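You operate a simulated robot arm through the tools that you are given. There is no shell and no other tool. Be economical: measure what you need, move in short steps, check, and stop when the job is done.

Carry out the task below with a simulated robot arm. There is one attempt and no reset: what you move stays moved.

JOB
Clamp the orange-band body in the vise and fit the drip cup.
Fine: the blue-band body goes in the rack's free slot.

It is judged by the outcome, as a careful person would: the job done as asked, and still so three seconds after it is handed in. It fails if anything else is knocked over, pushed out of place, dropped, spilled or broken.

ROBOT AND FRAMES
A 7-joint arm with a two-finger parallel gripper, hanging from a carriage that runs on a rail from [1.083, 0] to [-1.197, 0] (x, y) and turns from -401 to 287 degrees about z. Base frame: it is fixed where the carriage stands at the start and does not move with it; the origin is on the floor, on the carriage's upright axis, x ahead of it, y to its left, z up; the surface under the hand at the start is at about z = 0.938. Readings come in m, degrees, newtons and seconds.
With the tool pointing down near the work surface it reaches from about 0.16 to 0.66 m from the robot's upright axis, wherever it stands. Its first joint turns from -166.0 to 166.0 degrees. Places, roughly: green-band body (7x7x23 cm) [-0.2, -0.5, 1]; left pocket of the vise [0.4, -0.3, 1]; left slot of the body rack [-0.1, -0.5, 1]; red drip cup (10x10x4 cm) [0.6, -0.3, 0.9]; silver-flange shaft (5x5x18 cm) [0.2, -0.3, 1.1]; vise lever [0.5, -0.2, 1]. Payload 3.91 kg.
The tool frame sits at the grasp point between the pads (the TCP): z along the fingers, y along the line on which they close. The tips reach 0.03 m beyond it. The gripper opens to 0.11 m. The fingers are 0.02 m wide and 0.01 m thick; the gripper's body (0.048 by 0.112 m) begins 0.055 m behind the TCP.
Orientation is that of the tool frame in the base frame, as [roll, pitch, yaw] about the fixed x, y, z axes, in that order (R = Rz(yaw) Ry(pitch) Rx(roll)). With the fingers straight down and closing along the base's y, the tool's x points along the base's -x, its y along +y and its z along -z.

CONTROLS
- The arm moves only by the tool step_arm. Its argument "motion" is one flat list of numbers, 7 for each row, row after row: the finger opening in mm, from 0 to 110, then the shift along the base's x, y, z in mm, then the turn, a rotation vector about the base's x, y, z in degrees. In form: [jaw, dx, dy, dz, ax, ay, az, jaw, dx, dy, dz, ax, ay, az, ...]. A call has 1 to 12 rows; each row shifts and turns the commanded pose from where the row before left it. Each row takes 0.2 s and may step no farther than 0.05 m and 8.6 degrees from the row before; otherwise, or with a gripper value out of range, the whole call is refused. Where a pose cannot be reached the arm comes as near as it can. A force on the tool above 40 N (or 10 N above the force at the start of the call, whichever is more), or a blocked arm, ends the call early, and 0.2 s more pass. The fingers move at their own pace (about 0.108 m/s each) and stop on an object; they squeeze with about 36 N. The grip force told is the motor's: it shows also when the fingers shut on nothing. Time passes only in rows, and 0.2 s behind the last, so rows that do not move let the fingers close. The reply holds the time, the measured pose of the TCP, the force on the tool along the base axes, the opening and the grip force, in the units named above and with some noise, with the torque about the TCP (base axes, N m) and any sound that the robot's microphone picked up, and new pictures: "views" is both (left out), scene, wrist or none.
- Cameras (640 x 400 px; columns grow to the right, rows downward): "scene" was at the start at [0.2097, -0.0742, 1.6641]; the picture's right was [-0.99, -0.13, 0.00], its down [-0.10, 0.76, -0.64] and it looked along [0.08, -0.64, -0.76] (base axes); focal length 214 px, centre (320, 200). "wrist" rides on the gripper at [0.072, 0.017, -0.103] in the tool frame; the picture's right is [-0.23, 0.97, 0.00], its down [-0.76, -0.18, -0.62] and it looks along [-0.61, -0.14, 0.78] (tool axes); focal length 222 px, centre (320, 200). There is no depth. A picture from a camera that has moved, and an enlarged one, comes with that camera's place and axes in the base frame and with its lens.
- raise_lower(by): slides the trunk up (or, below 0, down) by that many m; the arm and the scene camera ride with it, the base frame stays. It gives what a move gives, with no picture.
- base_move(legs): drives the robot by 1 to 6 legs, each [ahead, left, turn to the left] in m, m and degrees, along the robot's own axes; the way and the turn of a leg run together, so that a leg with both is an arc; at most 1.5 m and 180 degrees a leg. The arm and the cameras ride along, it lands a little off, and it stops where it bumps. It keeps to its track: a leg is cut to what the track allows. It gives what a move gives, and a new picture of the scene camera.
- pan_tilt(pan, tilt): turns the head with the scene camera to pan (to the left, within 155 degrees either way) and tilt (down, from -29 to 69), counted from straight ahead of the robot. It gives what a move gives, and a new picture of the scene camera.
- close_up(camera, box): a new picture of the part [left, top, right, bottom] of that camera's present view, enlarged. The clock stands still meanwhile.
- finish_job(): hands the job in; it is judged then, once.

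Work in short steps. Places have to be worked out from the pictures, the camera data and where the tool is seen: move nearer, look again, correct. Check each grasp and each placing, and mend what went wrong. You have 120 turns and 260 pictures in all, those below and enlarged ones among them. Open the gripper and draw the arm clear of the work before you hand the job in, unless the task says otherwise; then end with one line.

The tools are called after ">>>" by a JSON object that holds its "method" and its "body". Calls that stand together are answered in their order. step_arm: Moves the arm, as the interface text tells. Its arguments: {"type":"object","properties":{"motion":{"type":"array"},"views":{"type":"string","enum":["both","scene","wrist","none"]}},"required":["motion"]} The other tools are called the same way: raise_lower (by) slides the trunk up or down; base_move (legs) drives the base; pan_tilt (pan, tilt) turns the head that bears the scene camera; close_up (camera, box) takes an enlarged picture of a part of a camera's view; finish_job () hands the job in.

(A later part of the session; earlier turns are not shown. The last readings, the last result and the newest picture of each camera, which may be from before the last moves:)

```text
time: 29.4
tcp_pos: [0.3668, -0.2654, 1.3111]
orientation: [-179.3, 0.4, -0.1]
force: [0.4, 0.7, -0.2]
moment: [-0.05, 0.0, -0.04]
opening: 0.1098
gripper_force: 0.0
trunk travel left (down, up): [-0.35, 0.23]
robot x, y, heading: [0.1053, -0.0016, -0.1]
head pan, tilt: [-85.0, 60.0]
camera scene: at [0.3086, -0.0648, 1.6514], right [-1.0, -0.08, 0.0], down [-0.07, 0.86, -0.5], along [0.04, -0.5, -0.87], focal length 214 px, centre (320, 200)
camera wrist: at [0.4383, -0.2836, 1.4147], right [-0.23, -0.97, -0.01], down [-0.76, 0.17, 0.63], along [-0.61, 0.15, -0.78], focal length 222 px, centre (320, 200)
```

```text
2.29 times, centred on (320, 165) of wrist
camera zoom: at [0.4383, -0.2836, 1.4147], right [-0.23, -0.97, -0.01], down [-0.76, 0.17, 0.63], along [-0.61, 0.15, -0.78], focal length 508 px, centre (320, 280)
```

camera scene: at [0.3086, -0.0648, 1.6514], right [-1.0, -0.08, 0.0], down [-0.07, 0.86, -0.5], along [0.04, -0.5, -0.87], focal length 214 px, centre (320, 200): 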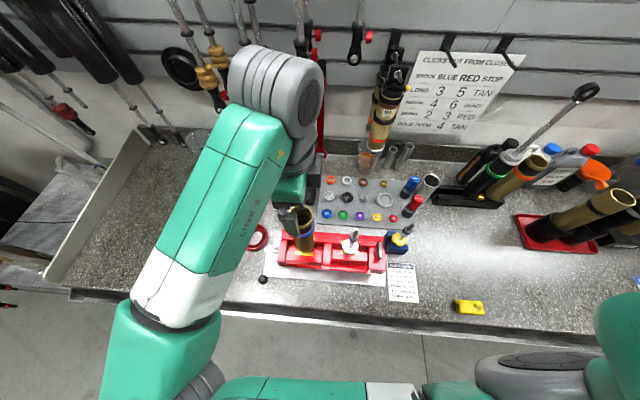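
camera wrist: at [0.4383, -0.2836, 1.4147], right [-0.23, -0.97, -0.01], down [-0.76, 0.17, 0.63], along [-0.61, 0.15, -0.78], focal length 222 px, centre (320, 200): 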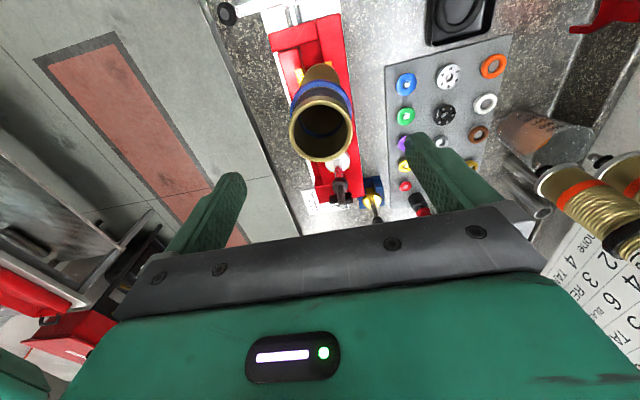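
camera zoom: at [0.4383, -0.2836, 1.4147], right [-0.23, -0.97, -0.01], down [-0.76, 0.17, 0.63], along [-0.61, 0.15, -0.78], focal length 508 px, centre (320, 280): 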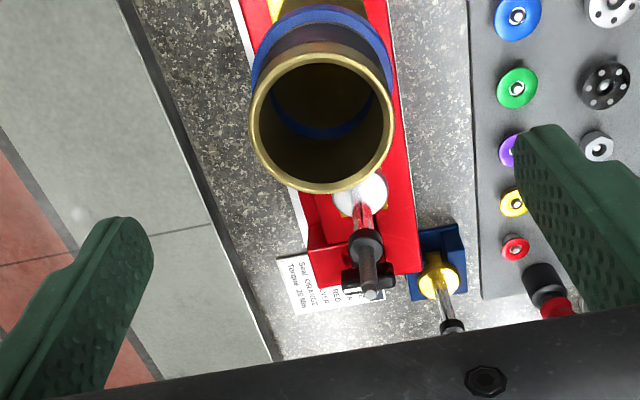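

Rim centre projects to (0.367, -0.2655), right under the TCP. I descend to the collar at z≈1.19 and close.

>>> {"method": "step_arm", "body": {"motion": [110, 0, 0, -40, 0, 0, 0, 110, 0, 0, -40, 0, 0, 0, 110, 0, 0, -40, 0, 0, 0, 110, 0, 0, 0, 0, 0, 0]}}

>>> {"method": "step_arm", "body": {"motion": [0, 0, 0, 0, 0, 0, 0, 0, 0, 0, 0, 0, 0, 0, 0, 0, 0, 0, 0, 0, 0], "views": "wrist"}}

```text
time: 30.4
tcp_pos: [0.3675, -0.2649, 1.1911]
orientation: [-179.4, 0.2, 0.0]
force: [-0.6, -0.9, 0.0]
moment: [0.02, 0.02, 0.02]
opening: 0.1102
gripper_force: 0.1
trunk travel left (down, up): [-0.35, 0.23]
robot x, y, heading: [0.1024, -0.0045, -0.5]
head pan, tilt: [-85.0, 60.0]
camera scene: at [0.3085, -0.0649, 1.6514], right [-1.0, -0.08, 0.0], down [-0.07, 0.86, -0.5], along [0.04, -0.5, -0.87], focal length 214 px, centre (320, 200)
camera wrist: at [0.4384, -0.2835, 1.2938], right [-0.23, -0.97, -0.01], down [-0.76, 0.17, 0.63], along [-0.61, 0.15, -0.78], focal length 222 px, centre (320, 200)
```

scene: 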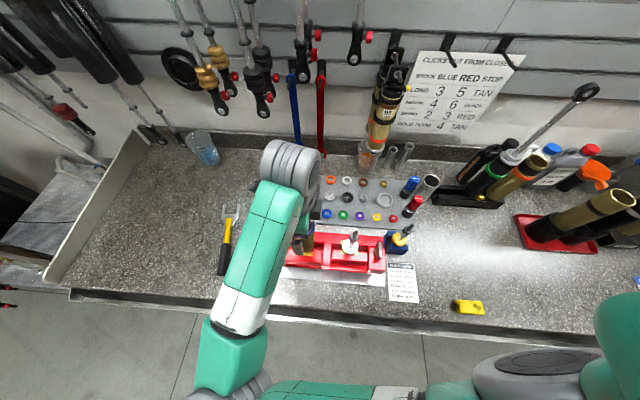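
wrist: 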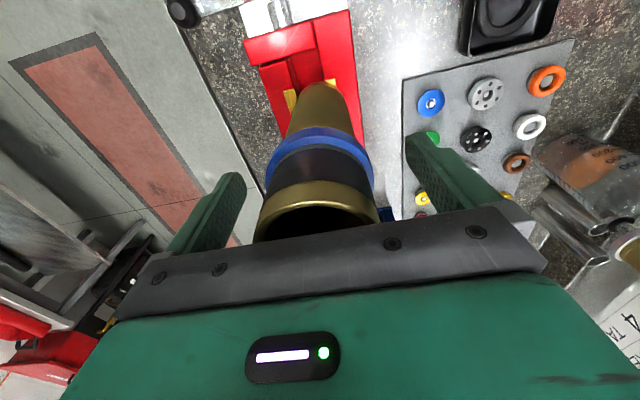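

```text
time: 31.2
tcp_pos: [0.3664, -0.2651, 1.191]
orientation: [-179.4, 0.2, 0.0]
force: [0.5, 0.3, 0.6]
moment: [-0.01, 0.03, -0.01]
opening: 0.0608
gripper_force: 36.1
trunk travel left (down, up): [-0.35, 0.23]
robot x, y, heading: [0.1019, -0.0002, -0.1]
head pan, tilt: [-85.0, 60.0]
camera wrist: at [0.4384, -0.2833, 1.294], right [-0.23, -0.97, -0.01], down [-0.76, 0.17, 0.63], along [-0.61, 0.15, -0.78], focal length 222 px, centre (320, 200)
```

wrist: 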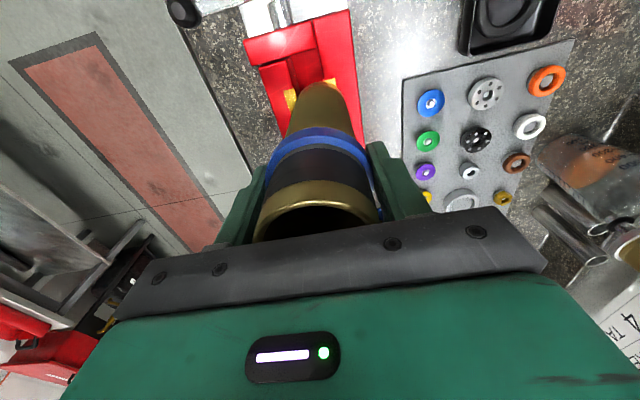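

Gripped at 60.8 mm on the collar. I lift gently.

>>> {"method": "step_arm", "body": {"motion": [0, 0, 0, 15, 0, 0, 0, 0, 0, 0, 25, 0, 0, 0, 0, 0, 0, 0, 0, 0, 0], "views": "wrist"}}

```text
time: 32.0
tcp_pos: [0.3674, -0.2654, 1.2316]
orientation: [-179.4, 0.3, 0.1]
force: [-0.1, -0.6, -5.1]
moment: [0.01, 0.01, -0.01]
opening: 0.0611
gripper_force: 36.2
trunk travel left (down, up): [-0.35, 0.23]
robot x, y, heading: [0.1077, -0.0, -0.2]
head pan, tilt: [-85.0, 60.0]
camera wrist: at [0.4382, -0.2836, 1.3342], right [-0.23, -0.97, -0.01], down [-0.76, 0.17, 0.63], along [-0.61, 0.15, -0.78], focal length 222 px, centre (320, 200)
```

wrist: 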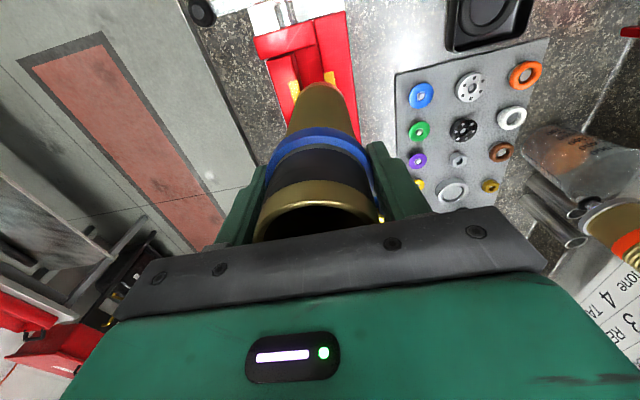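

Body is lifted (about 5 N). I raise it well clear and move toward the rack with a look ahead.

>>> {"method": "step_arm", "body": {"motion": [0, 0, 0, 45, 0, 0, 0, 0, 0, 0, 45, 0, 0, 0, 0, 0, 0, 45, 0, 0, 0, 0, 0, 0, 45, 0, 0, 0, 0, 0, 0, 45, 0, 0, 0, 0, -40, -20, 0, 0, 0, 0, 0, -40, -20, 0, 0, 0, 0, 0, -40, -20, 0, 0, 0, 0, 0, -40, -20, 0, 0, 0, 0, 0, -40, -20, 0, 0, 0, 0, 0, -40, -20, 0, 0, 0, 0, 0, -20, -15, 0, 0, 0, 0]}}

>>> {"method": "close_up", "body": {"camera": "wrist", "box": [300, 20, 600, 220]}}

>>> {"method": "close_up", "body": {"camera": "scene", "box": [400, 70, 640, 220]}}

```text
time: 34.6
tcp_pos: [0.1084, -0.3989, 1.456]
orientation: [-179.4, 0.2, 0.1]
force: [0.6, -0.4, -4.9]
moment: [0.02, 0.01, 0.0]
opening: 0.0611
gripper_force: 36.4
trunk travel left (down, up): [-0.35, 0.23]
robot x, y, heading: [0.1038, -0.0019, -0.2]
head pan, tilt: [-85.0, 60.0]
camera scene: at [0.3086, -0.0647, 1.6514], right [-1.0, -0.08, 0.0], down [-0.07, 0.86, -0.5], along [0.04, -0.5, -0.87], focal length 214 px, centre (320, 200)
camera wrist: at [0.1791, -0.4174, 1.5596], right [-0.23, -0.97, -0.01], down [-0.76, 0.17, 0.63], along [-0.61, 0.15, -0.78], focal length 222 px, centre (320, 200)
```

scene: 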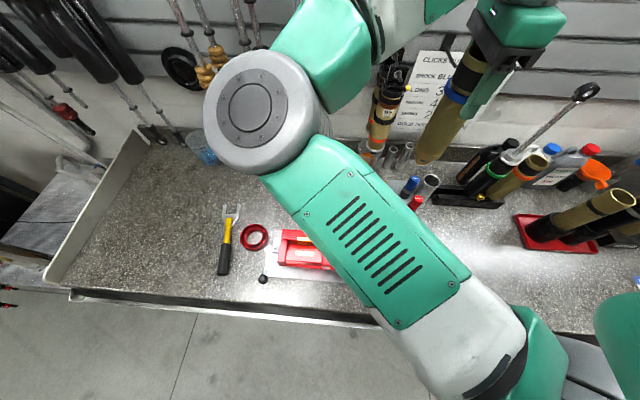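
wrist: 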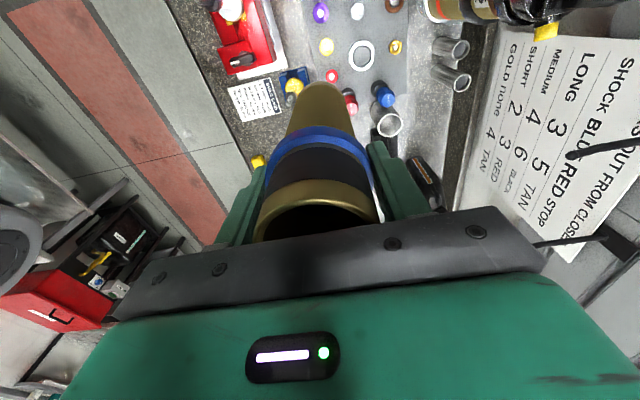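

```text
2.00 times, centred on (450, 120) of wrist
camera zoom: at [0.1791, -0.4174, 1.5596], right [-0.23, -0.97, -0.01], down [-0.76, 0.17, 0.63], along [-0.61, 0.15, -0.78], focal length 444 px, centre (60, 360)
```

zoom: 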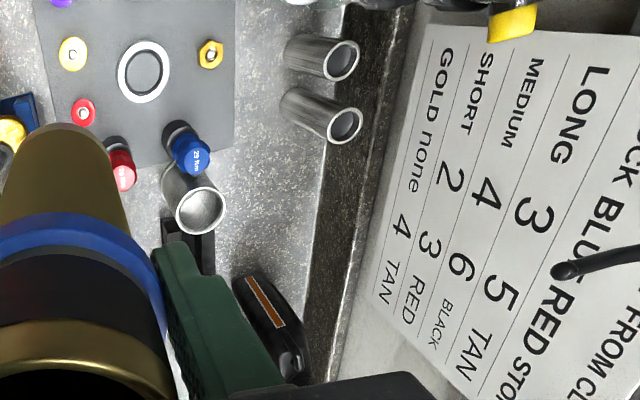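

```text
2.67 times, centred on (520, 145) of scene
camera zoom: at [0.3086, -0.0647, 1.6514], right [-1.0, -0.08, 0.0], down [-0.07, 0.86, -0.5], along [0.04, -0.5, -0.87], focal length 572 px, centre (-213, 347)
```

zoom: 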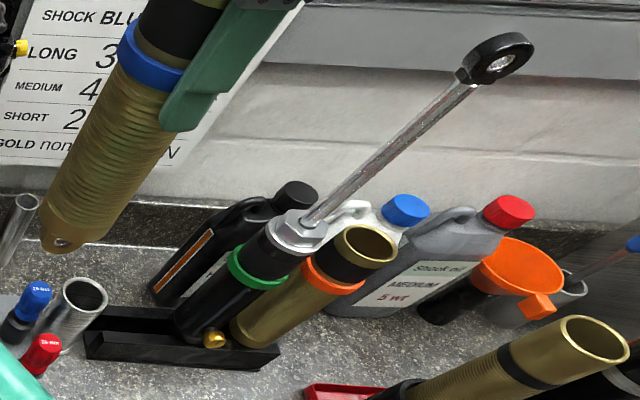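

The free left slot lies beside the tall green shaft (eyelet at about z 1.4). I swing the hand to +x and then drive the carriage back so the scene camera faces the rack.

>>> {"method": "step_arm", "body": {"motion": [0, 50, 0, 0, 0, 0, 0, 0, 50, 0, 0, 0, 0, 0, 0, 50, 0, 0, 0, 0, 0, 0, 50, 0, 0, 0, 0, 0, 0, 50, 0, 0, 0, 0, 0, 0, 40, 0, 0, 0, 0, 0], "views": "none"}}

>>> {"method": "base_move", "body": {"legs": [[-0.32, 0, 0]]}}

>>> {"method": "close_up", "body": {"camera": "scene", "box": [320, 80, 560, 230]}}

```text
time: 36.0
tcp_pos: [0.3966, -0.3987, 1.4548]
orientation: [-179.4, 0.2, -0.1]
force: [-0.3, 0.5, -4.4]
moment: [0.01, 0.02, -0.03]
opening: 0.061
gripper_force: 36.5
trunk travel left (down, up): [-0.35, 0.23]
robot x, y, heading: [0.1003, -0.0006, -0.0]
head pan, tilt: [-85.0, 60.0]
```

```text
time: 38.1
tcp_pos: [0.0786, -0.4005, 1.4565]
orientation: [-179.3, 0.4, 0.2]
force: [-0.2, -0.7, -4.6]
moment: [0.01, -0.01, -0.01]
opening: 0.0609
gripper_force: 36.2
trunk travel left (down, up): [-0.35, 0.23]
robot x, y, heading: [-0.2156, 0.0026, -0.3]
head pan, tilt: [-85.0, 60.0]
camera scene: at [-0.0109, -0.0644, 1.6513], right [-1.0, -0.09, 0.0], down [-0.07, 0.86, -0.5], along [0.04, -0.5, -0.87], focal length 214 px, centre (320, 200)
```

scene: 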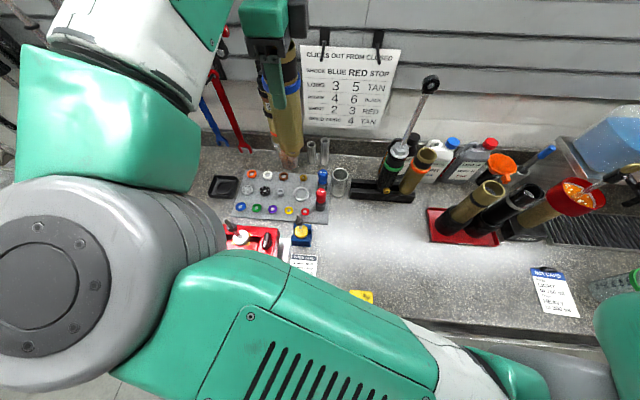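

```text
2.67 times, centred on (440, 155) of scene
camera zoom: at [-0.0109, -0.0644, 1.6513], right [-1.0, -0.09, 0.0], down [-0.07, 0.86, -0.5], along [0.04, -0.5, -0.87], focal length 572 px, centre (0, 320)
```

zoom: 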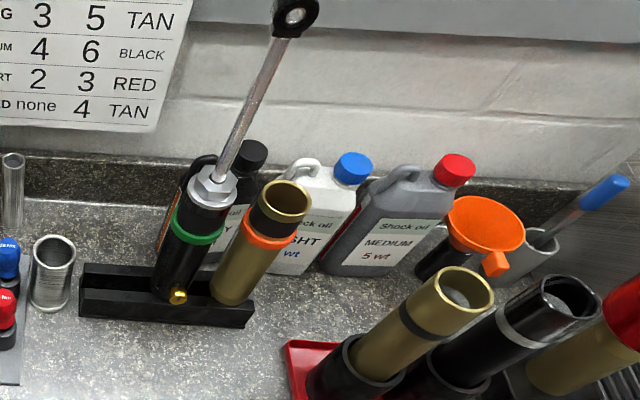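

I zoom tighter on the rack's free slot.

>>> {"method": "close_up", "body": {"camera": "scene", "box": [340, 150, 430, 210]}}

>>> {"method": "close_up", "body": {"camera": "scene", "box": [240, 40, 330, 180]}}

```text
6.67 times, centred on (385, 180) of scene
camera zoom: at [-0.0109, -0.0644, 1.6513], right [-1.0, -0.09, 0.0], down [-0.07, 0.86, -0.5], along [0.04, -0.5, -0.87], focal length 1430 px, centre (-113, 333)
```

zoom: 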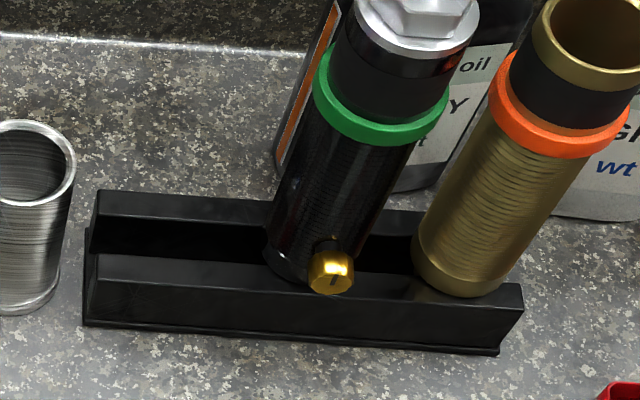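

```text
2.86 times, centred on (285, 110) of scene
camera zoom: at [-0.0109, -0.0644, 1.6513], right [-1.0, -0.09, 0.0], down [-0.07, 0.86, -0.5], along [0.04, -0.5, -0.87], focal length 613 px, centre (420, 457)
```

zoom: 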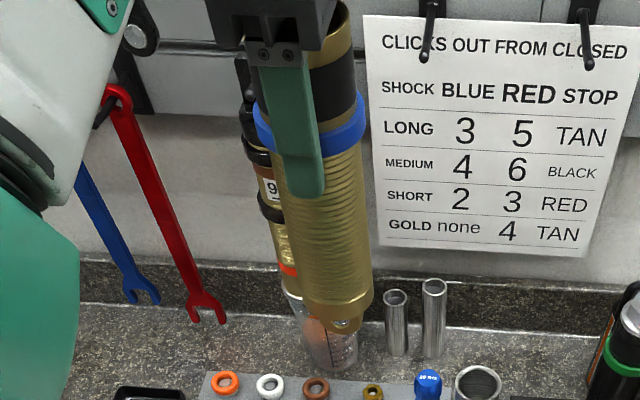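

The bodies have an eye lug that drops into a groove along x (groove y ≈ -0.524, rail top z ≈ 0.981), with the tube base resting on the rails; slots are at x ≈ -0.127, -0.209 and -0.291. I bring the carriage back to x≈0.1 so the arm approaches from the +x side, clear of the green shaft.

>>> {"method": "base_move", "body": {"legs": [[0.3, 0, 0]]}}

>>> {"method": "step_arm", "body": {"motion": [0, -48, 0, 0, 0, 0, 0, 0, -48, 0, 0, 0, 0, 0, 0, -48, 0, 0, 0, 0, 0, 0, -48, 0, 0, 0, 0, 0, 0, -48, -10, 0, 0, 0, 0, 0, -45, -20, 0, 0, 0, 0, 0, -45, -20, 0, 0, 0, 0, 0, -45, -20, 0, 0, 0, 0, 0, -40, -20, 0, 0, 0, 0, 0, -40, -20, 0, 0, 0, 0, 0, -30, -13, 0, 0, 0, 0]}}

```text
time: 40.2
tcp_pos: [0.3782, -0.3993, 1.4546]
orientation: [-179.4, 0.4, 0.2]
force: [-0.3, -0.9, -4.4]
moment: [-0.03, 0.03, 0.03]
opening: 0.061
gripper_force: 35.7
trunk travel left (down, up): [-0.35, 0.23]
robot x, y, heading: [0.0796, 0.0013, -0.1]
head pan, tilt: [-85.0, 60.0]
camera scene: at [0.2885, -0.0643, 1.6513], right [-1.0, -0.09, 0.0], down [-0.07, 0.86, -0.5], along [0.04, -0.5, -0.87], focal length 214 px, centre (320, 200)
```

scene: 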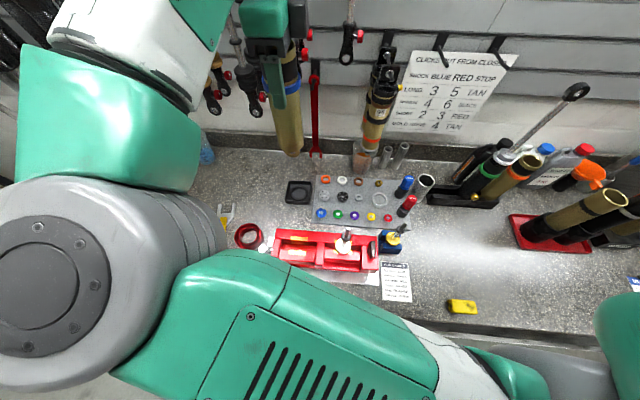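

```text
time: 42.6
tcp_pos: [-0.1072, -0.5235, 1.4548]
orientation: [-179.4, 0.2, 0.1]
force: [0.0, 0.0, -4.4]
moment: [-0.01, 0.01, -0.01]
opening: 0.0607
gripper_force: 36.3
trunk travel left (down, up): [-0.35, 0.23]
robot x, y, heading: [0.0775, 0.0027, -0.2]
head pan, tilt: [-85.0, 60.0]
camera scene: at [0.2888, -0.0642, 1.6514], right [-1.0, -0.09, 0.0], down [-0.07, 0.86, -0.5], along [0.04, -0.5, -0.87], focal length 214 px, centre (320, 200)
camera wrist: at [-0.0357, -0.5412, 1.5587], right [-0.22, -0.97, -0.01], down [-0.76, 0.17, 0.63], along [-0.61, 0.15, -0.78], focal length 222 px, centre (320, 200)
```

scene: 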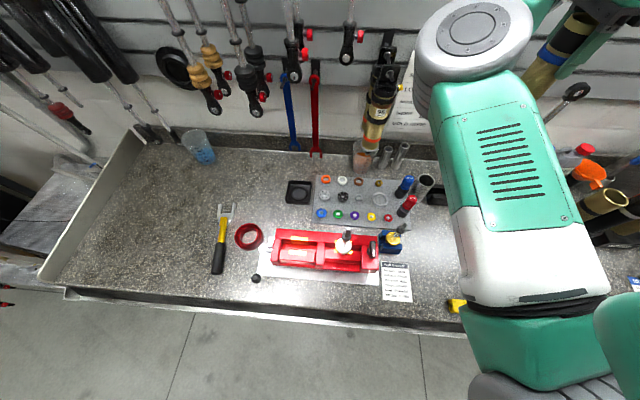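
wrist: 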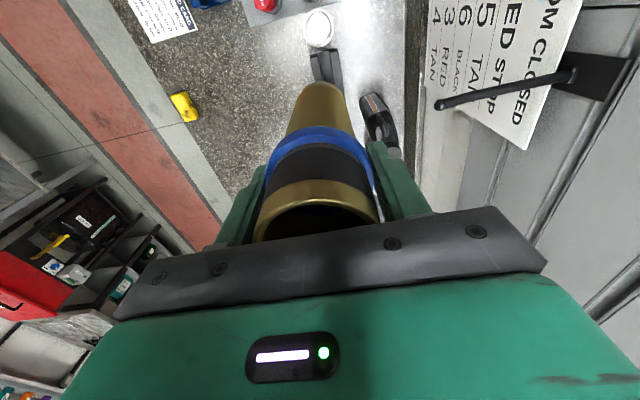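

The forearm blocks the view here. I use the configuration that worked at the vise, with the carriage on the -x side, so I swing out and reposition.

>>> {"method": "step_arm", "body": {"motion": [0, 45, 15, 0, 0, 0, 0, 0, 45, 15, 0, 0, 0, 0, 0, 45, 15, 0, 0, 0, 0, 0, 45, 15, 0, 0, 0, 0, 0, 45, 15, 0, 0, 0, 0, 0, 45, 10, 0, 0, 0, 0, 0, 45, 10, 0, 0, 0, 0, 0, 45, 0, 0, 0, 0, 0, 0, 45, 0, 0, 0, 0, 0, 0, 45, 0, 0, 0, 0, 0, 0, 40, 0, 0, 0, 0, 0], "views": "none"}}

>>> {"method": "base_move", "body": {"legs": [[-0.45, 0, 0]]}}

```text
time: 45.0
tcp_pos: [0.3831, -0.4276, 1.4557]
orientation: [-179.3, 0.3, 0.2]
force: [-0.1, -0.1, -4.7]
moment: [-0.02, 0.02, 0.02]
opening: 0.061
gripper_force: 36.0
trunk travel left (down, up): [-0.35, 0.23]
robot x, y, heading: [0.0798, -0.0024, -0.4]
head pan, tilt: [-85.0, 60.0]
```

```text
time: 47.7
tcp_pos: [-0.0672, -0.4277, 1.4551]
orientation: [-179.4, 0.3, 0.3]
force: [0.0, 1.0, -5.5]
moment: [0.01, 0.04, 0.01]
opening: 0.0608
gripper_force: 36.0
trunk travel left (down, up): [-0.35, 0.23]
robot x, y, heading: [-0.3691, -0.0037, -0.1]
head pan, tilt: [-85.0, 60.0]
camera scene: at [-0.1609, -0.064, 1.6513], right [-1.0, -0.09, 0.0], down [-0.08, 0.86, -0.5], along [0.04, -0.5, -0.87], focal length 214 px, centre (320, 200)
```

scene: 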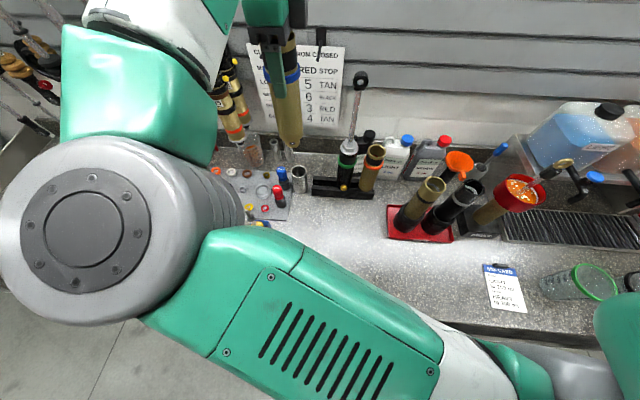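

Clear view now. I zoom on the rack to refine slot positions, and the held body for the lug orientation.

>>> {"method": "close_up", "body": {"camera": "scene", "box": [290, 130, 400, 205]}}

>>> {"method": "close_up", "body": {"camera": "scene", "box": [240, 60, 330, 160]}}

```text
5.33 times, centred on (345, 168) of scene
camera zoom: at [-0.1609, -0.064, 1.6513], right [-1.0, -0.09, 0.0], down [-0.08, 0.86, -0.5], along [0.04, -0.5, -0.87], focal length 1144 px, centre (187, 373)
```

zoom: 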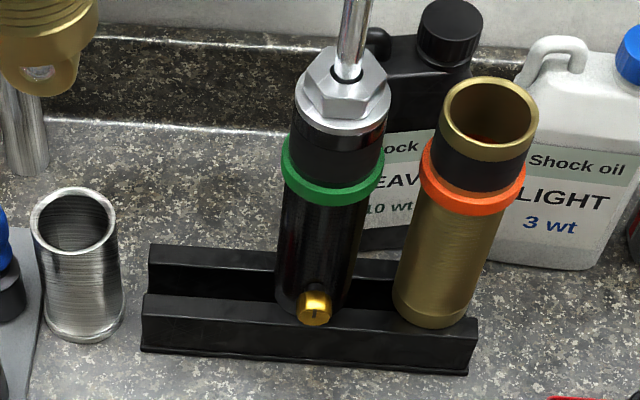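

```text
4.00 times, centred on (285, 110) of scene
camera zoom: at [-0.1609, -0.064, 1.6513], right [-1.0, -0.09, 0.0], down [-0.08, 0.86, -0.5], along [0.04, -0.5, -0.87], focal length 858 px, centre (460, 560)
```

zoom: 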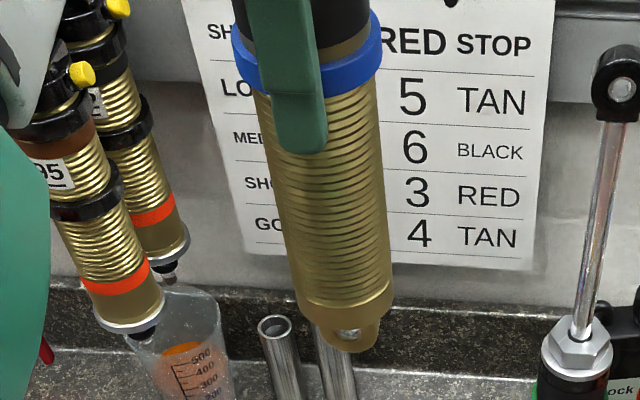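

Refined: left slot centre ≈ (-0.129, -0.523), orange axis ≈ (-0.295, -0.523) with rim z≈1.165. I move above the slot and lower to z≈1.21, with the lug still above the rails.

>>> {"method": "step_arm", "body": {"motion": [0, -31, -35, 0, 0, 0, 0, 0, -31, -35, 0, 0, 0, 0, 0, 0, -25, 0, 0, 0, 0, 0, 0, 0, -45, 0, 0, 0, 0, 0, 0, -45, 0, 0, 0, 0, 0, 0, -45, 0, 0, 0, 0, 0, 0, -45, 0, 0, 0, 0, 0, 0, -45, 0, 0, 0, 0, 0, 0, -20, 0, 0, 0]}}

>>> {"method": "close_up", "body": {"camera": "scene", "box": [270, 100, 400, 205]}}

```text
time: 49.7
tcp_pos: [-0.1275, -0.5214, 1.2102]
orientation: [-179.4, 0.1, 0.3]
force: [-0.1, 0.4, -3.8]
moment: [0.02, 0.01, 0.01]
opening: 0.0609
gripper_force: 36.2
trunk travel left (down, up): [-0.35, 0.23]
robot x, y, heading: [-0.3682, 0.0003, 0.0]
head pan, tilt: [-85.0, 60.0]
camera scene: at [-0.1609, -0.064, 1.6514], right [-1.0, -0.09, 0.0], down [-0.08, 0.86, -0.5], along [0.04, -0.5, -0.87], focal length 214 px, centre (320, 200)
camera wrist: at [-0.0566, -0.5391, 1.3136], right [-0.22, -0.97, -0.01], down [-0.76, 0.17, 0.63], along [-0.61, 0.15, -0.78], focal length 222 px, centre (320, 200)
```

scene: 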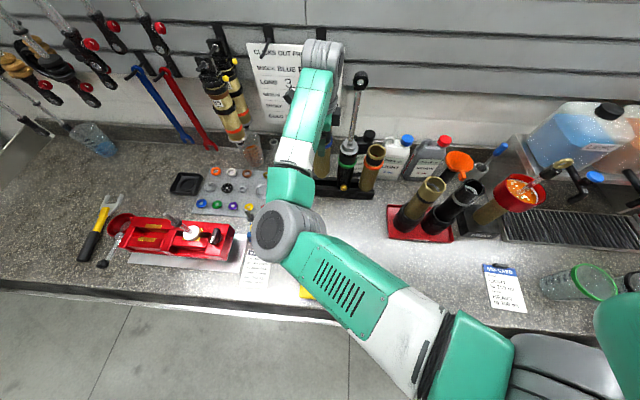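
wrist: 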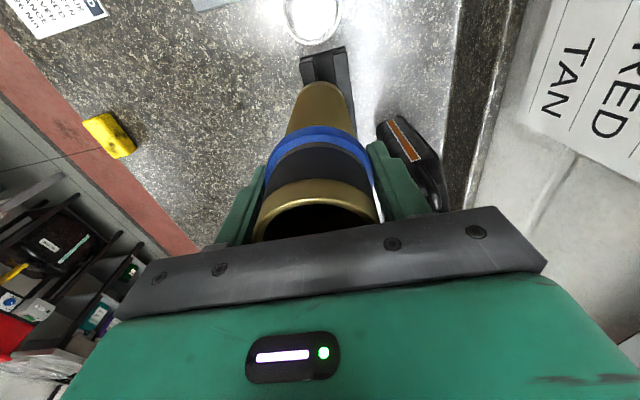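

```text
3.81 times, centred on (335, 152) of scene
camera zoom: at [-0.1609, -0.064, 1.6514], right [-1.0, -0.09, 0.0], down [-0.08, 0.86, -0.5], along [0.04, -0.5, -0.87], focal length 817 px, centre (263, 381)
```

zoom: 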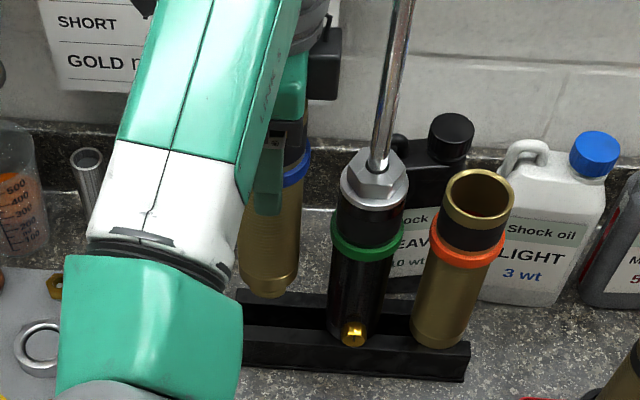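

Aligned well with the groove. I lower 60 mm and look again.

>>> {"method": "step_arm", "body": {"motion": [0, -1, -2, -20, 0, 0, 0, 0, 0, 0, -20, 0, 0, 0, 0, 0, 0, -15, 0, 0, 0, 0, 0, 0, 0, 0, 0, 0], "views": "none"}}

>>> {"method": "close_up", "body": {"camera": "scene", "box": [290, 120, 400, 205]}}

>>> {"method": "close_up", "body": {"camera": "wrist", "box": [240, 20, 440, 150]}}

```text
time: 50.7
tcp_pos: [-0.1295, -0.5253, 1.1581]
orientation: [-179.6, 0.2, 0.2]
force: [-1.2, -1.0, 25.1]
moment: [0.19, 0.26, 0.01]
opening: 0.0607
gripper_force: 36.6
trunk travel left (down, up): [-0.35, 0.23]
robot x, y, heading: [-0.3657, 0.0024, 0.0]
head pan, tilt: [-85.0, 60.0]
```

```text
4.71 times, centred on (345, 162) of scene
camera zoom: at [-0.1606, -0.0651, 1.6521], right [-1.0, -0.09, 0.0], down [-0.08, 0.86, -0.5], along [0.04, -0.5, -0.87], focal length 1009 px, centre (202, 376)
```

zoom: 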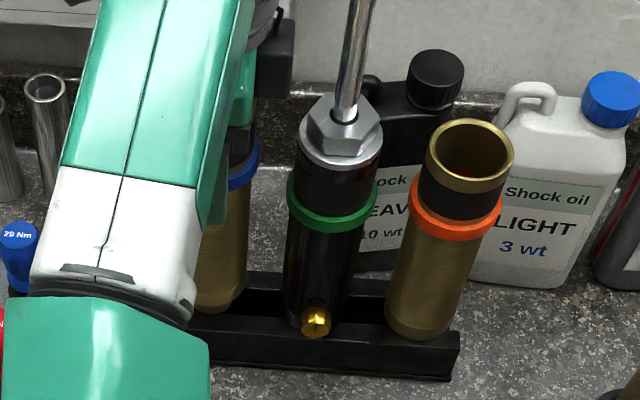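

```text
3.08 times, centred on (340, 85) of wrist
camera zoom: at [-0.0574, -0.5435, 1.2613], right [-0.22, -0.97, -0.01], down [-0.76, 0.17, 0.63], along [-0.61, 0.14, -0.78], focal length 684 px, centre (258, 554)
```

zoom: 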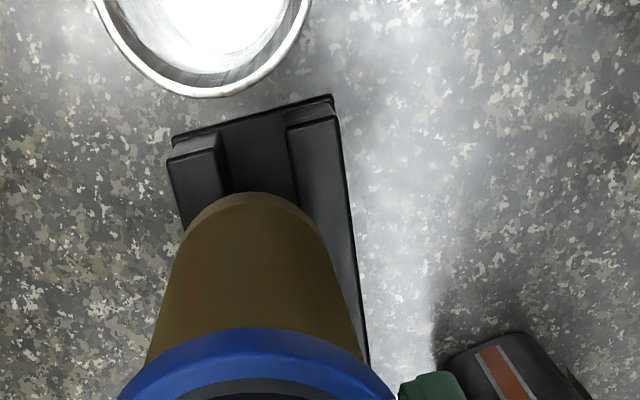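

Contact (25 N) about 2 cm too high: the lug is on a rail top. The wrist view says the groove centre is about 3 mm further to -y, so I lift, shift -3 mm and try again.

>>> {"method": "step_arm", "body": {"motion": [0, 0, 0, 6, 0, 0, 0, 0, 0, -3, 0, 0, 0, 0, 0, 0, 0, -6, 0, 0, 0, 0, 0, 0, -6, 0, 0, 0, 0, 0, 0, 0, 0, 0, 0], "views": "none"}}

```text
time: 51.9
tcp_pos: [-0.1287, -0.5285, 1.1516]
orientation: [-179.5, 0.3, 0.3]
force: [0.1, 0.9, 26.6]
moment: [0.46, -0.12, -0.01]
opening: 0.061
gripper_force: 36.6
trunk travel left (down, up): [-0.35, 0.23]
robot x, y, heading: [-0.3658, -0.0005, 0.0]
head pan, tilt: [-85.0, 60.0]
```

Still contact, with the moment indicating it is on the +y side. I look closely before shifting.

>>> {"method": "close_up", "body": {"camera": "wrist", "box": [240, 20, 440, 150]}}

>>> {"method": "close_up", "body": {"camera": "scene", "box": [310, 130, 380, 200]}}

```text
3.08 times, centred on (340, 85) of wrist
camera zoom: at [-0.0573, -0.5465, 1.2548], right [-0.22, -0.97, -0.01], down [-0.76, 0.17, 0.63], along [-0.61, 0.14, -0.78], focal length 684 px, centre (258, 554)
```

zoom: 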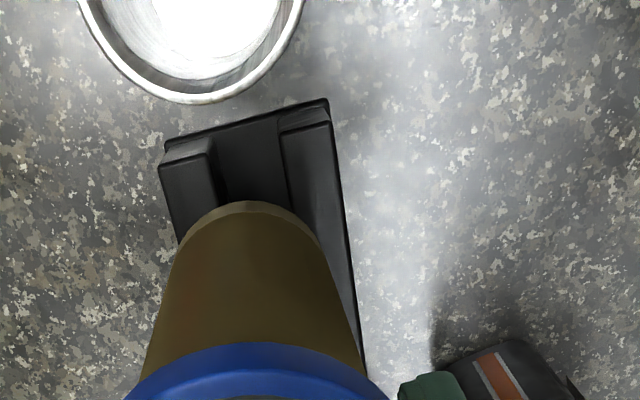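

```text
5.71 times, centred on (345, 165) of scene
camera zoom: at [-0.1603, -0.065, 1.6518], right [-1.0, -0.09, 0.0], down [-0.08, 0.86, -0.5], along [0.04, -0.5, -0.87], focal length 1226 px, centre (177, 400)
```

zoom: 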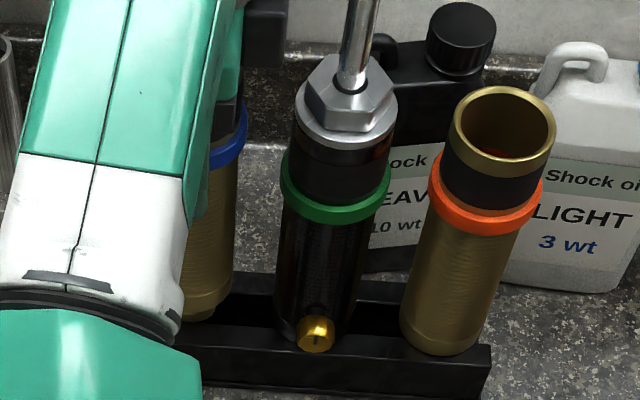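

The groove centre computes to y≈-0.533 versus the tube at -0.5285. I lift, shift another -4.5 mm and lower gently.

>>> {"method": "step_arm", "body": {"motion": [0, 0, 0, 8, 0, 0, 0, 0, 0, -4.5, 0, 0, 0, 0, 0, 0, 0, -6, 0, 0, 0, 0, 0, 0, -5, 0, 0, 0, 0, 0, 0, 0, 0, 0, 0], "views": "none"}}

```text
time: 53.1
tcp_pos: [-0.1288, -0.5309, 1.1452]
orientation: [-179.4, 0.3, 0.4]
force: [-0.5, 0.7, -4.7]
moment: [-0.02, 0.01, 0.0]
opening: 0.0607
gripper_force: 36.2
trunk travel left (down, up): [-0.35, 0.23]
robot x, y, heading: [-0.3638, -0.0029, 0.0]
head pan, tilt: [-85.0, 60.0]
```

Now it passes freely below the earlier contact height. I continue descending until it seats.

>>> {"method": "step_arm", "body": {"motion": [0, 0, 0, -6, 0, 0, 0, 0, 0, 0, -6, 0, 0, 0, 0, 0, 0, 0, 0, 0, 0], "views": "none"}}

>>> {"method": "close_up", "body": {"camera": "scene", "box": [310, 130, 380, 200]}}

```text
time: 53.9
tcp_pos: [-0.1297, -0.5304, 1.133]
orientation: [-179.5, 0.3, 0.4]
force: [-0.5, -0.3, -4.6]
moment: [0.02, 0.01, 0.04]
opening: 0.0606
gripper_force: 36.4
trunk travel left (down, up): [-0.35, 0.23]
robot x, y, heading: [-0.3631, -0.0004, 0.4]
head pan, tilt: [-85.0, 60.0]
```

```text
5.71 times, centred on (345, 165) of scene
camera zoom: at [-0.1609, -0.064, 1.6513], right [-1.0, -0.09, 0.0], down [-0.08, 0.86, -0.5], along [0.04, -0.5, -0.87], focal length 1226 px, centre (177, 400)
```

zoom: 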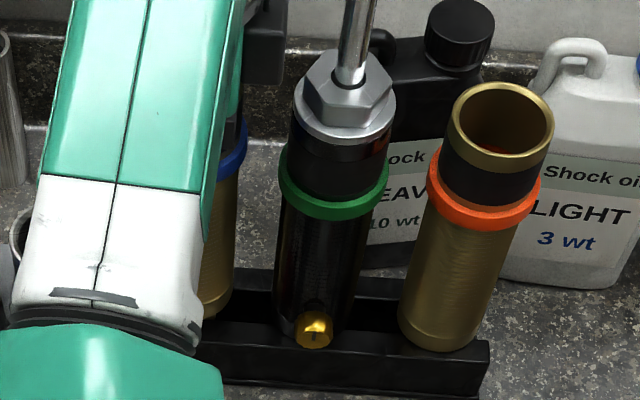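

Seating not reached yet, so I continue in small steps.

>>> {"method": "step_arm", "body": {"motion": [0, 0, 0, -5, 0, 0, 0, 0, 0, 0, -4, 0, 0, 0, 0, 0, 0, -3, 0, 0, 0, 0, 0, 0, 0, 0, 0, 0], "views": "none"}}

```text
time: 54.9
tcp_pos: [-0.1299, -0.5301, 1.1232]
orientation: [-179.4, 0.3, 0.3]
force: [0.9, -0.5, -4.5]
moment: [-0.03, 0.04, -0.01]
opening: 0.0606
gripper_force: 36.4
trunk travel left (down, up): [-0.35, 0.23]
robot x, y, heading: [-0.37, 0.0035, 0.3]
head pan, tilt: [-85.0, 60.0]
```

>>> {"method": "step_arm", "body": {"motion": [0, 0, 0, -4, 0, 0, 0, 0, 0, 0, -4, 0, 0, 0, 0, 0, 0, 0, 0, 0, 0], "views": "none"}}

>>> {"method": "close_up", "body": {"camera": "scene", "box": [310, 130, 380, 200]}}

```text
time: 55.7
tcp_pos: [-0.1304, -0.5307, 1.1156]
orientation: [-179.5, 0.2, 0.2]
force: [-3.2, 6.6, 18.1]
moment: [0.53, 0.14, 0.02]
opening: 0.0608
gripper_force: 35.8
trunk travel left (down, up): [-0.35, 0.23]
robot x, y, heading: [-0.3681, 0.0001, 0.0]
head pan, tilt: [-85.0, 60.0]
```

```text
5.71 times, centred on (345, 165) of scene
camera zoom: at [-0.1608, -0.0642, 1.6518], right [-1.0, -0.09, 0.0], down [-0.08, 0.86, -0.5], along [0.04, -0.5, -0.87], focal length 1226 px, centre (177, 400)
```

zoom: 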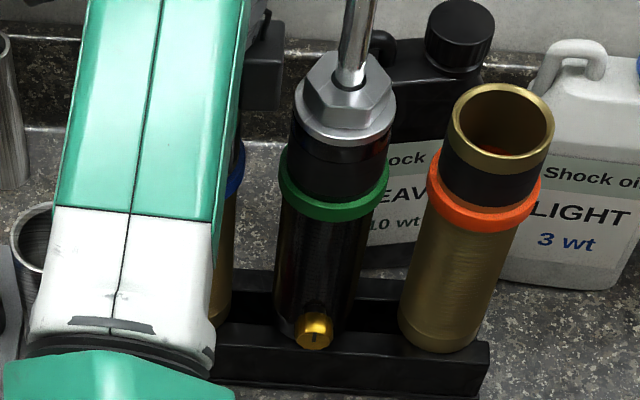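

Contact at z≈1.117 with the collar level with its neighbours: seated. I relieve the pressure, open a little and look.

>>> {"method": "step_arm", "body": {"motion": [0, 0, 0, 2, 0, 0, 0, 80, 0, 0, 0, 0, 0, 0, 80, 0, 0, 0, 0, 0, 0, 80, 0, 0, 40, 0, 0, 0, 80, 0, 0, 45, 0, 0, 0, 80, 0, 0, 45, 0, 0, 0, 80, 0, 0, 45, 0, 0, 0, 80, 0, 0, 45, 0, 0, 0, 80, 0, 0, 45, 0, 0, 0], "views": "wrist"}}

>>> {"method": "close_up", "body": {"camera": "scene", "box": [280, 110, 400, 205]}}

```text
time: 57.7
tcp_pos: [-0.1306, -0.5315, 1.3796]
orientation: [-179.4, 0.3, 0.3]
force: [-0.3, 0.9, 0.0]
moment: [-0.02, -0.01, -0.02]
opening: 0.0801
gripper_force: 0.0
trunk travel left (down, up): [-0.35, 0.23]
robot x, y, heading: [-0.3634, -0.0039, -0.2]
head pan, tilt: [-85.0, 60.0]
camera wrist: at [-0.0587, -0.5494, 1.4838], right [-0.22, -0.97, -0.01], down [-0.76, 0.17, 0.63], along [-0.61, 0.15, -0.78], focal length 222 px, centre (320, 200)
```

wrist: 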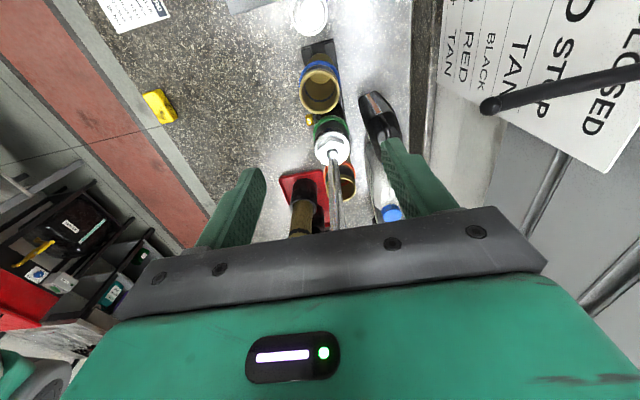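

```text
4.21 times, centred on (340, 158) of scene
camera zoom: at [-0.1609, -0.064, 1.6513], right [-1.0, -0.09, 0.0], down [-0.08, 0.86, -0.5], along [0.04, -0.5, -0.87], focal length 903 px, centre (236, 379)
```

zoom: 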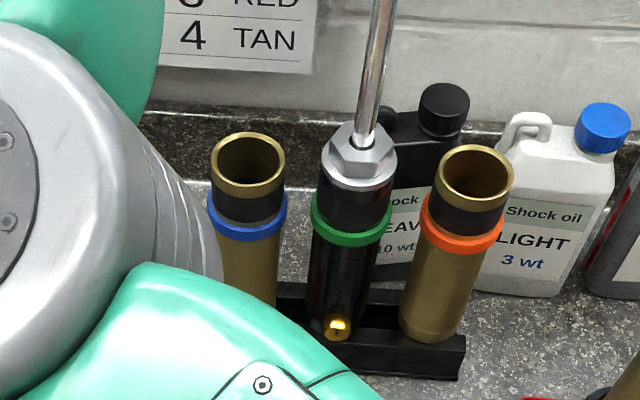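

The blue body stands seated and level with its neighbours. For the orange one I need the camera on the -x side (yaw 180) so it clears the green shaft; I rise, back off and rotate.

>>> {"method": "step_arm", "body": {"motion": [80, 0, 0, 45, 0, 0, 8, 80, 0, 0, 45, 0, 0, 8, 80, 0, 20, 40, 0, 0, 8, 100, 0, 30, 0, 0, 0, 8, 110, 0, 30, 0, 0, 0, 8, 110, 0, 30, 0, 0, 0, 8, 110, 0, 30, 0, 0, 0, 8, 110, -20, 10, 0, 0, 0, 8, 110, -20, 0, 0, 0, 0, 8, 110, -20, 0, 0, 0, 0, 8, 110, -20, 0, 0, 0, 0, 8, 110, -20, 0, 0, 0, 0, 8], "views": "none"}}

>>> {"method": "step_arm", "body": {"motion": [110, -15, 0, 0, 0, 0, 8, 110, -15, 0, 0, 0, 0, 8, 110, -10, 0, 0, 0, 0, 8, 110, -10, 0, 0, 0, 0, 8, 110, -10, 0, 0, 0, 0, 8, 110, 0, 0, 0, 0, 0, 8, 110, 0, 0, 0, 0, 0, 8, 110, 0, 0, 0, 0, 0, 8, 110, 0, 0, 0, 0, 0, 8, 110, 0, 0, 0, 0, 0, 8, 110, 0, 0, 0, 0, 0, 4]}}

```text
time: 60.3
tcp_pos: [-0.2296, -0.3814, 1.5122]
orientation: [-179.5, 0.3, 96.4]
force: [-0.4, 0.3, 0.5]
moment: [0.01, 0.01, 0.01]
opening: 0.11
gripper_force: 0.0
trunk travel left (down, up): [-0.35, 0.23]
robot x, y, heading: [-0.3645, 0.0002, 0.0]
head pan, tilt: [-85.0, 60.0]
```

```text
time: 62.7
tcp_pos: [-0.2896, -0.3811, 1.511]
orientation: [-179.4, 0.1, -179.6]
force: [0.0, -0.8, 0.0]
moment: [0.0, 0.0, -0.01]
opening: 0.11
gripper_force: 0.1
trunk travel left (down, up): [-0.35, 0.23]
robot x, y, heading: [-0.3645, -0.0041, 0.0]
head pan, tilt: [-85.0, 60.0]
camera scene: at [-0.1608, -0.0641, 1.6514], right [-1.0, -0.09, 0.0], down [-0.08, 0.86, -0.5], along [0.04, -0.5, -0.87], focal length 214 px, centre (320, 200)
camera wrist: at [-0.3644, -0.3642, 1.6147], right [0.22, 0.98, -0.01], down [0.76, -0.17, 0.63], along [0.61, -0.15, -0.78], focal length 222 px, centre (320, 200)
```

scene: 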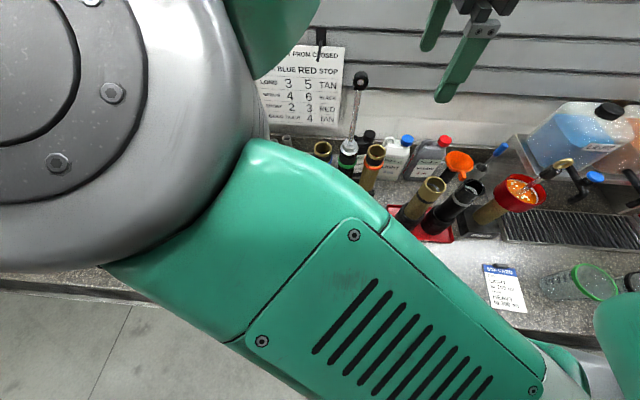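
wrist: 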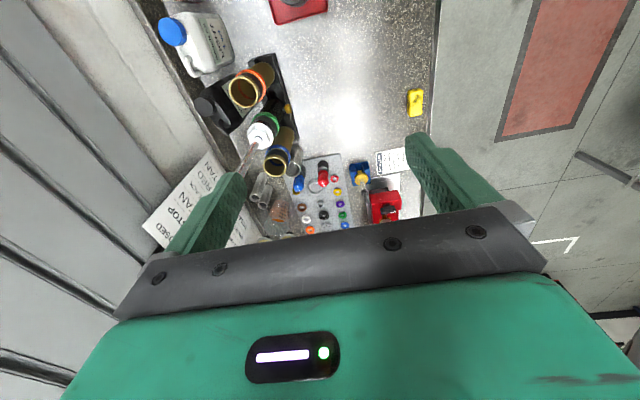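

I shift the carriage further to -x so the elbow and forearm stay clear of the green shaft, then bring the hand back over the orange body.

>>> {"method": "base_move", "body": {"legs": [[-0.24, 0, 0]]}}

>>> {"method": "step_arm", "body": {"motion": [110, 40, 0, 0, 0, 0, 0, 110, 40, 0, 0, 0, 0, 0, 110, 40, 0, 0, 0, 0, 0, 110, 40, 0, 0, 0, 0, 0, 110, 40, -30, 0, 0, 0, 0, 110, 34, -30, 0, 0, 0, 0, 110, 0, -40, 0, 0, 0, 0, 110, 0, -40, 0, 0, 0, 0]}}

>>> {"method": "close_up", "body": {"camera": "wrist", "box": [200, 60, 440, 230]}}

```text
time: 64.5
tcp_pos: [-0.5256, -0.3822, 1.5112]
orientation: [-179.4, 0.3, -179.7]
force: [0.2, -0.3, 0.0]
moment: [-0.01, 0.02, 0.03]
opening: 0.1101
gripper_force: 0.3
trunk travel left (down, up): [-0.35, 0.23]
robot x, y, heading: [-0.6062, 0.0003, 0.1]
head pan, tilt: [-85.0, 60.0]
camera scene: at [-0.3979, -0.0641, 1.6514], right [-1.0, -0.09, 0.0], down [-0.08, 0.86, -0.5], along [0.04, -0.5, -0.87], focal length 214 px, centre (320, 200)
```

scene: 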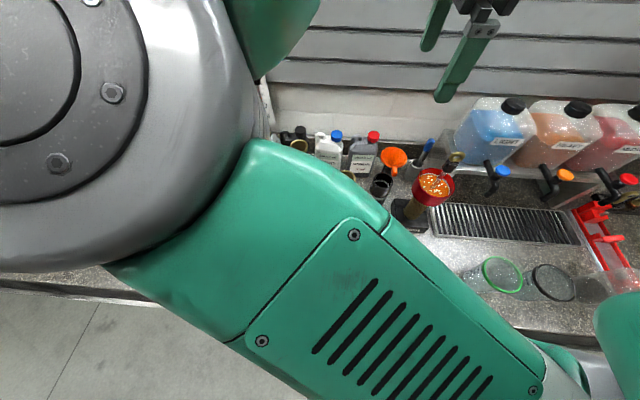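

```text
time: 66.3
tcp_pos: [-0.2919, -0.5208, 1.511]
orientation: [-179.4, 0.3, -179.5]
force: [0.2, 0.0, -0.4]
moment: [-0.02, 0.02, 0.04]
opening: 0.11
gripper_force: 0.1
trunk travel left (down, up): [-0.35, 0.23]
robot x, y, heading: [-0.6043, -0.0024, 0.1]
head pan, tilt: [-85.0, 60.0]
camera scene: at [-0.3978, -0.0638, 1.6514], right [-1.0, -0.09, 0.0], down [-0.08, 0.86, -0.5], along [0.04, -0.5, -0.87], focal length 214 px, centre (320, 200)
camera wrist: at [-0.3675, -0.5037, 1.6139], right [0.22, 0.97, -0.01], down [0.76, -0.17, 0.63], along [0.61, -0.15, -0.78], focal length 222 px, centre (320, 200)
```

scene: 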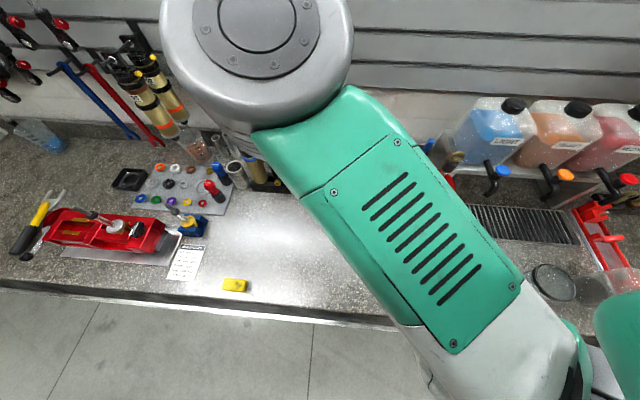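
wrist: 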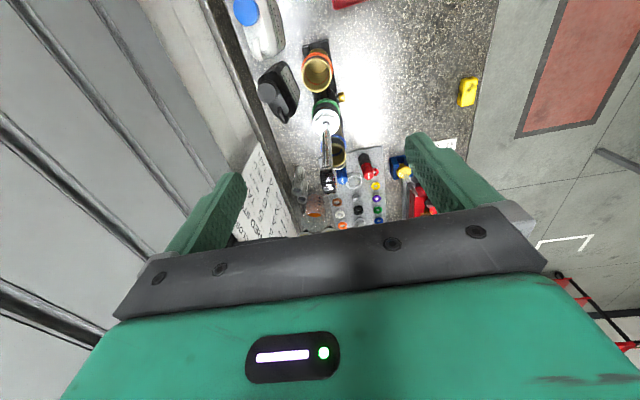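

```text
2.35 times, centred on (320, 145) of wrist
camera zoom: at [-0.3675, -0.5037, 1.6139], right [0.22, 0.97, -0.01], down [0.76, -0.17, 0.63], along [0.61, -0.15, -0.78], focal length 523 px, centre (320, 329)
```

zoom: 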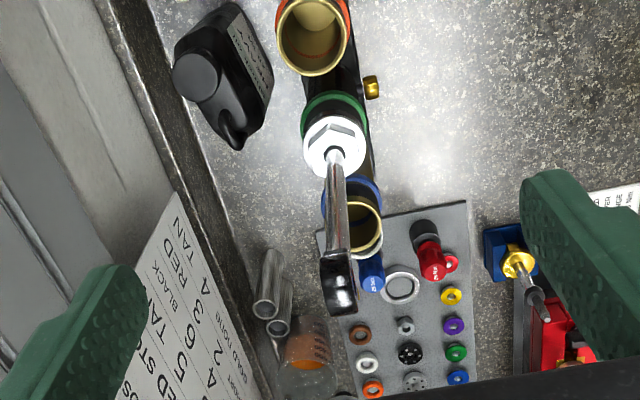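

Orange rim is at (-0.296, -0.531), matching the blue's row. I narrow the jaws to 76 mm (bottles stand behind) and descend partway, then check clearance to the green shaft.

>>> {"method": "step_arm", "body": {"motion": [76, -4, -10, 0, 0, 0, 0, 76, 0, 0, -40, 0, 0, 0, 76, 0, 0, -40, 0, 0, 0, 76, 0, 0, -40, 0, 0, 0, 76, 0, 0, -40, 0, 0, 0]}}

>>> {"method": "close_up", "body": {"camera": "scene", "box": [180, 40, 340, 200]}}

```text
time: 67.5
tcp_pos: [-0.2964, -0.5323, 1.3503]
orientation: [-179.4, 0.3, -179.7]
force: [0.9, 0.5, 0.6]
moment: [-0.01, 0.04, 0.04]
opening: 0.076
gripper_force: 0.0
trunk travel left (down, up): [-0.35, 0.23]
robot x, y, heading: [-0.6016, -0.0015, -0.0]
head pan, tilt: [-85.0, 60.0]
camera scene: at [-0.3979, -0.0642, 1.6515], right [-1.0, -0.09, 0.0], down [-0.08, 0.86, -0.5], along [0.04, -0.5, -0.87], focal length 214 px, centre (320, 200)
camera wrist: at [-0.3716, -0.5145, 1.4542], right [0.22, 0.97, -0.01], down [0.76, -0.17, 0.63], along [0.61, -0.15, -0.78], focal length 222 px, centre (320, 200)
```

scene: 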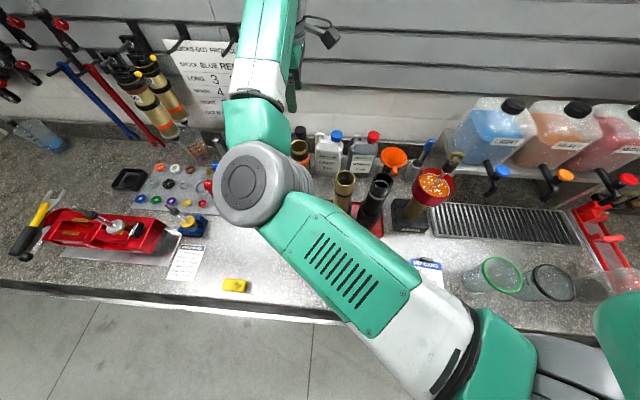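
wrist: 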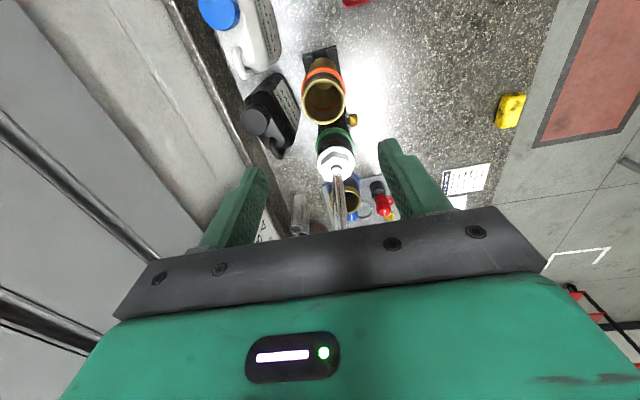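

```text
2.50 times, centred on (260, 120) of scene
camera zoom: at [-0.3979, -0.0642, 1.6515], right [-1.0, -0.09, 0.0], down [-0.08, 0.86, -0.5], along [0.04, -0.5, -0.87], focal length 536 px, centre (470, 400)
```

zoom: 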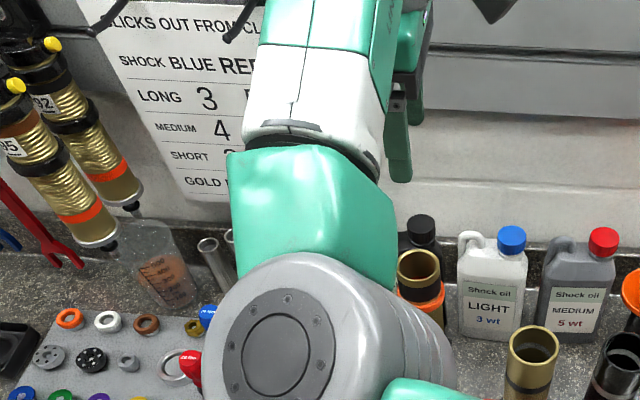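

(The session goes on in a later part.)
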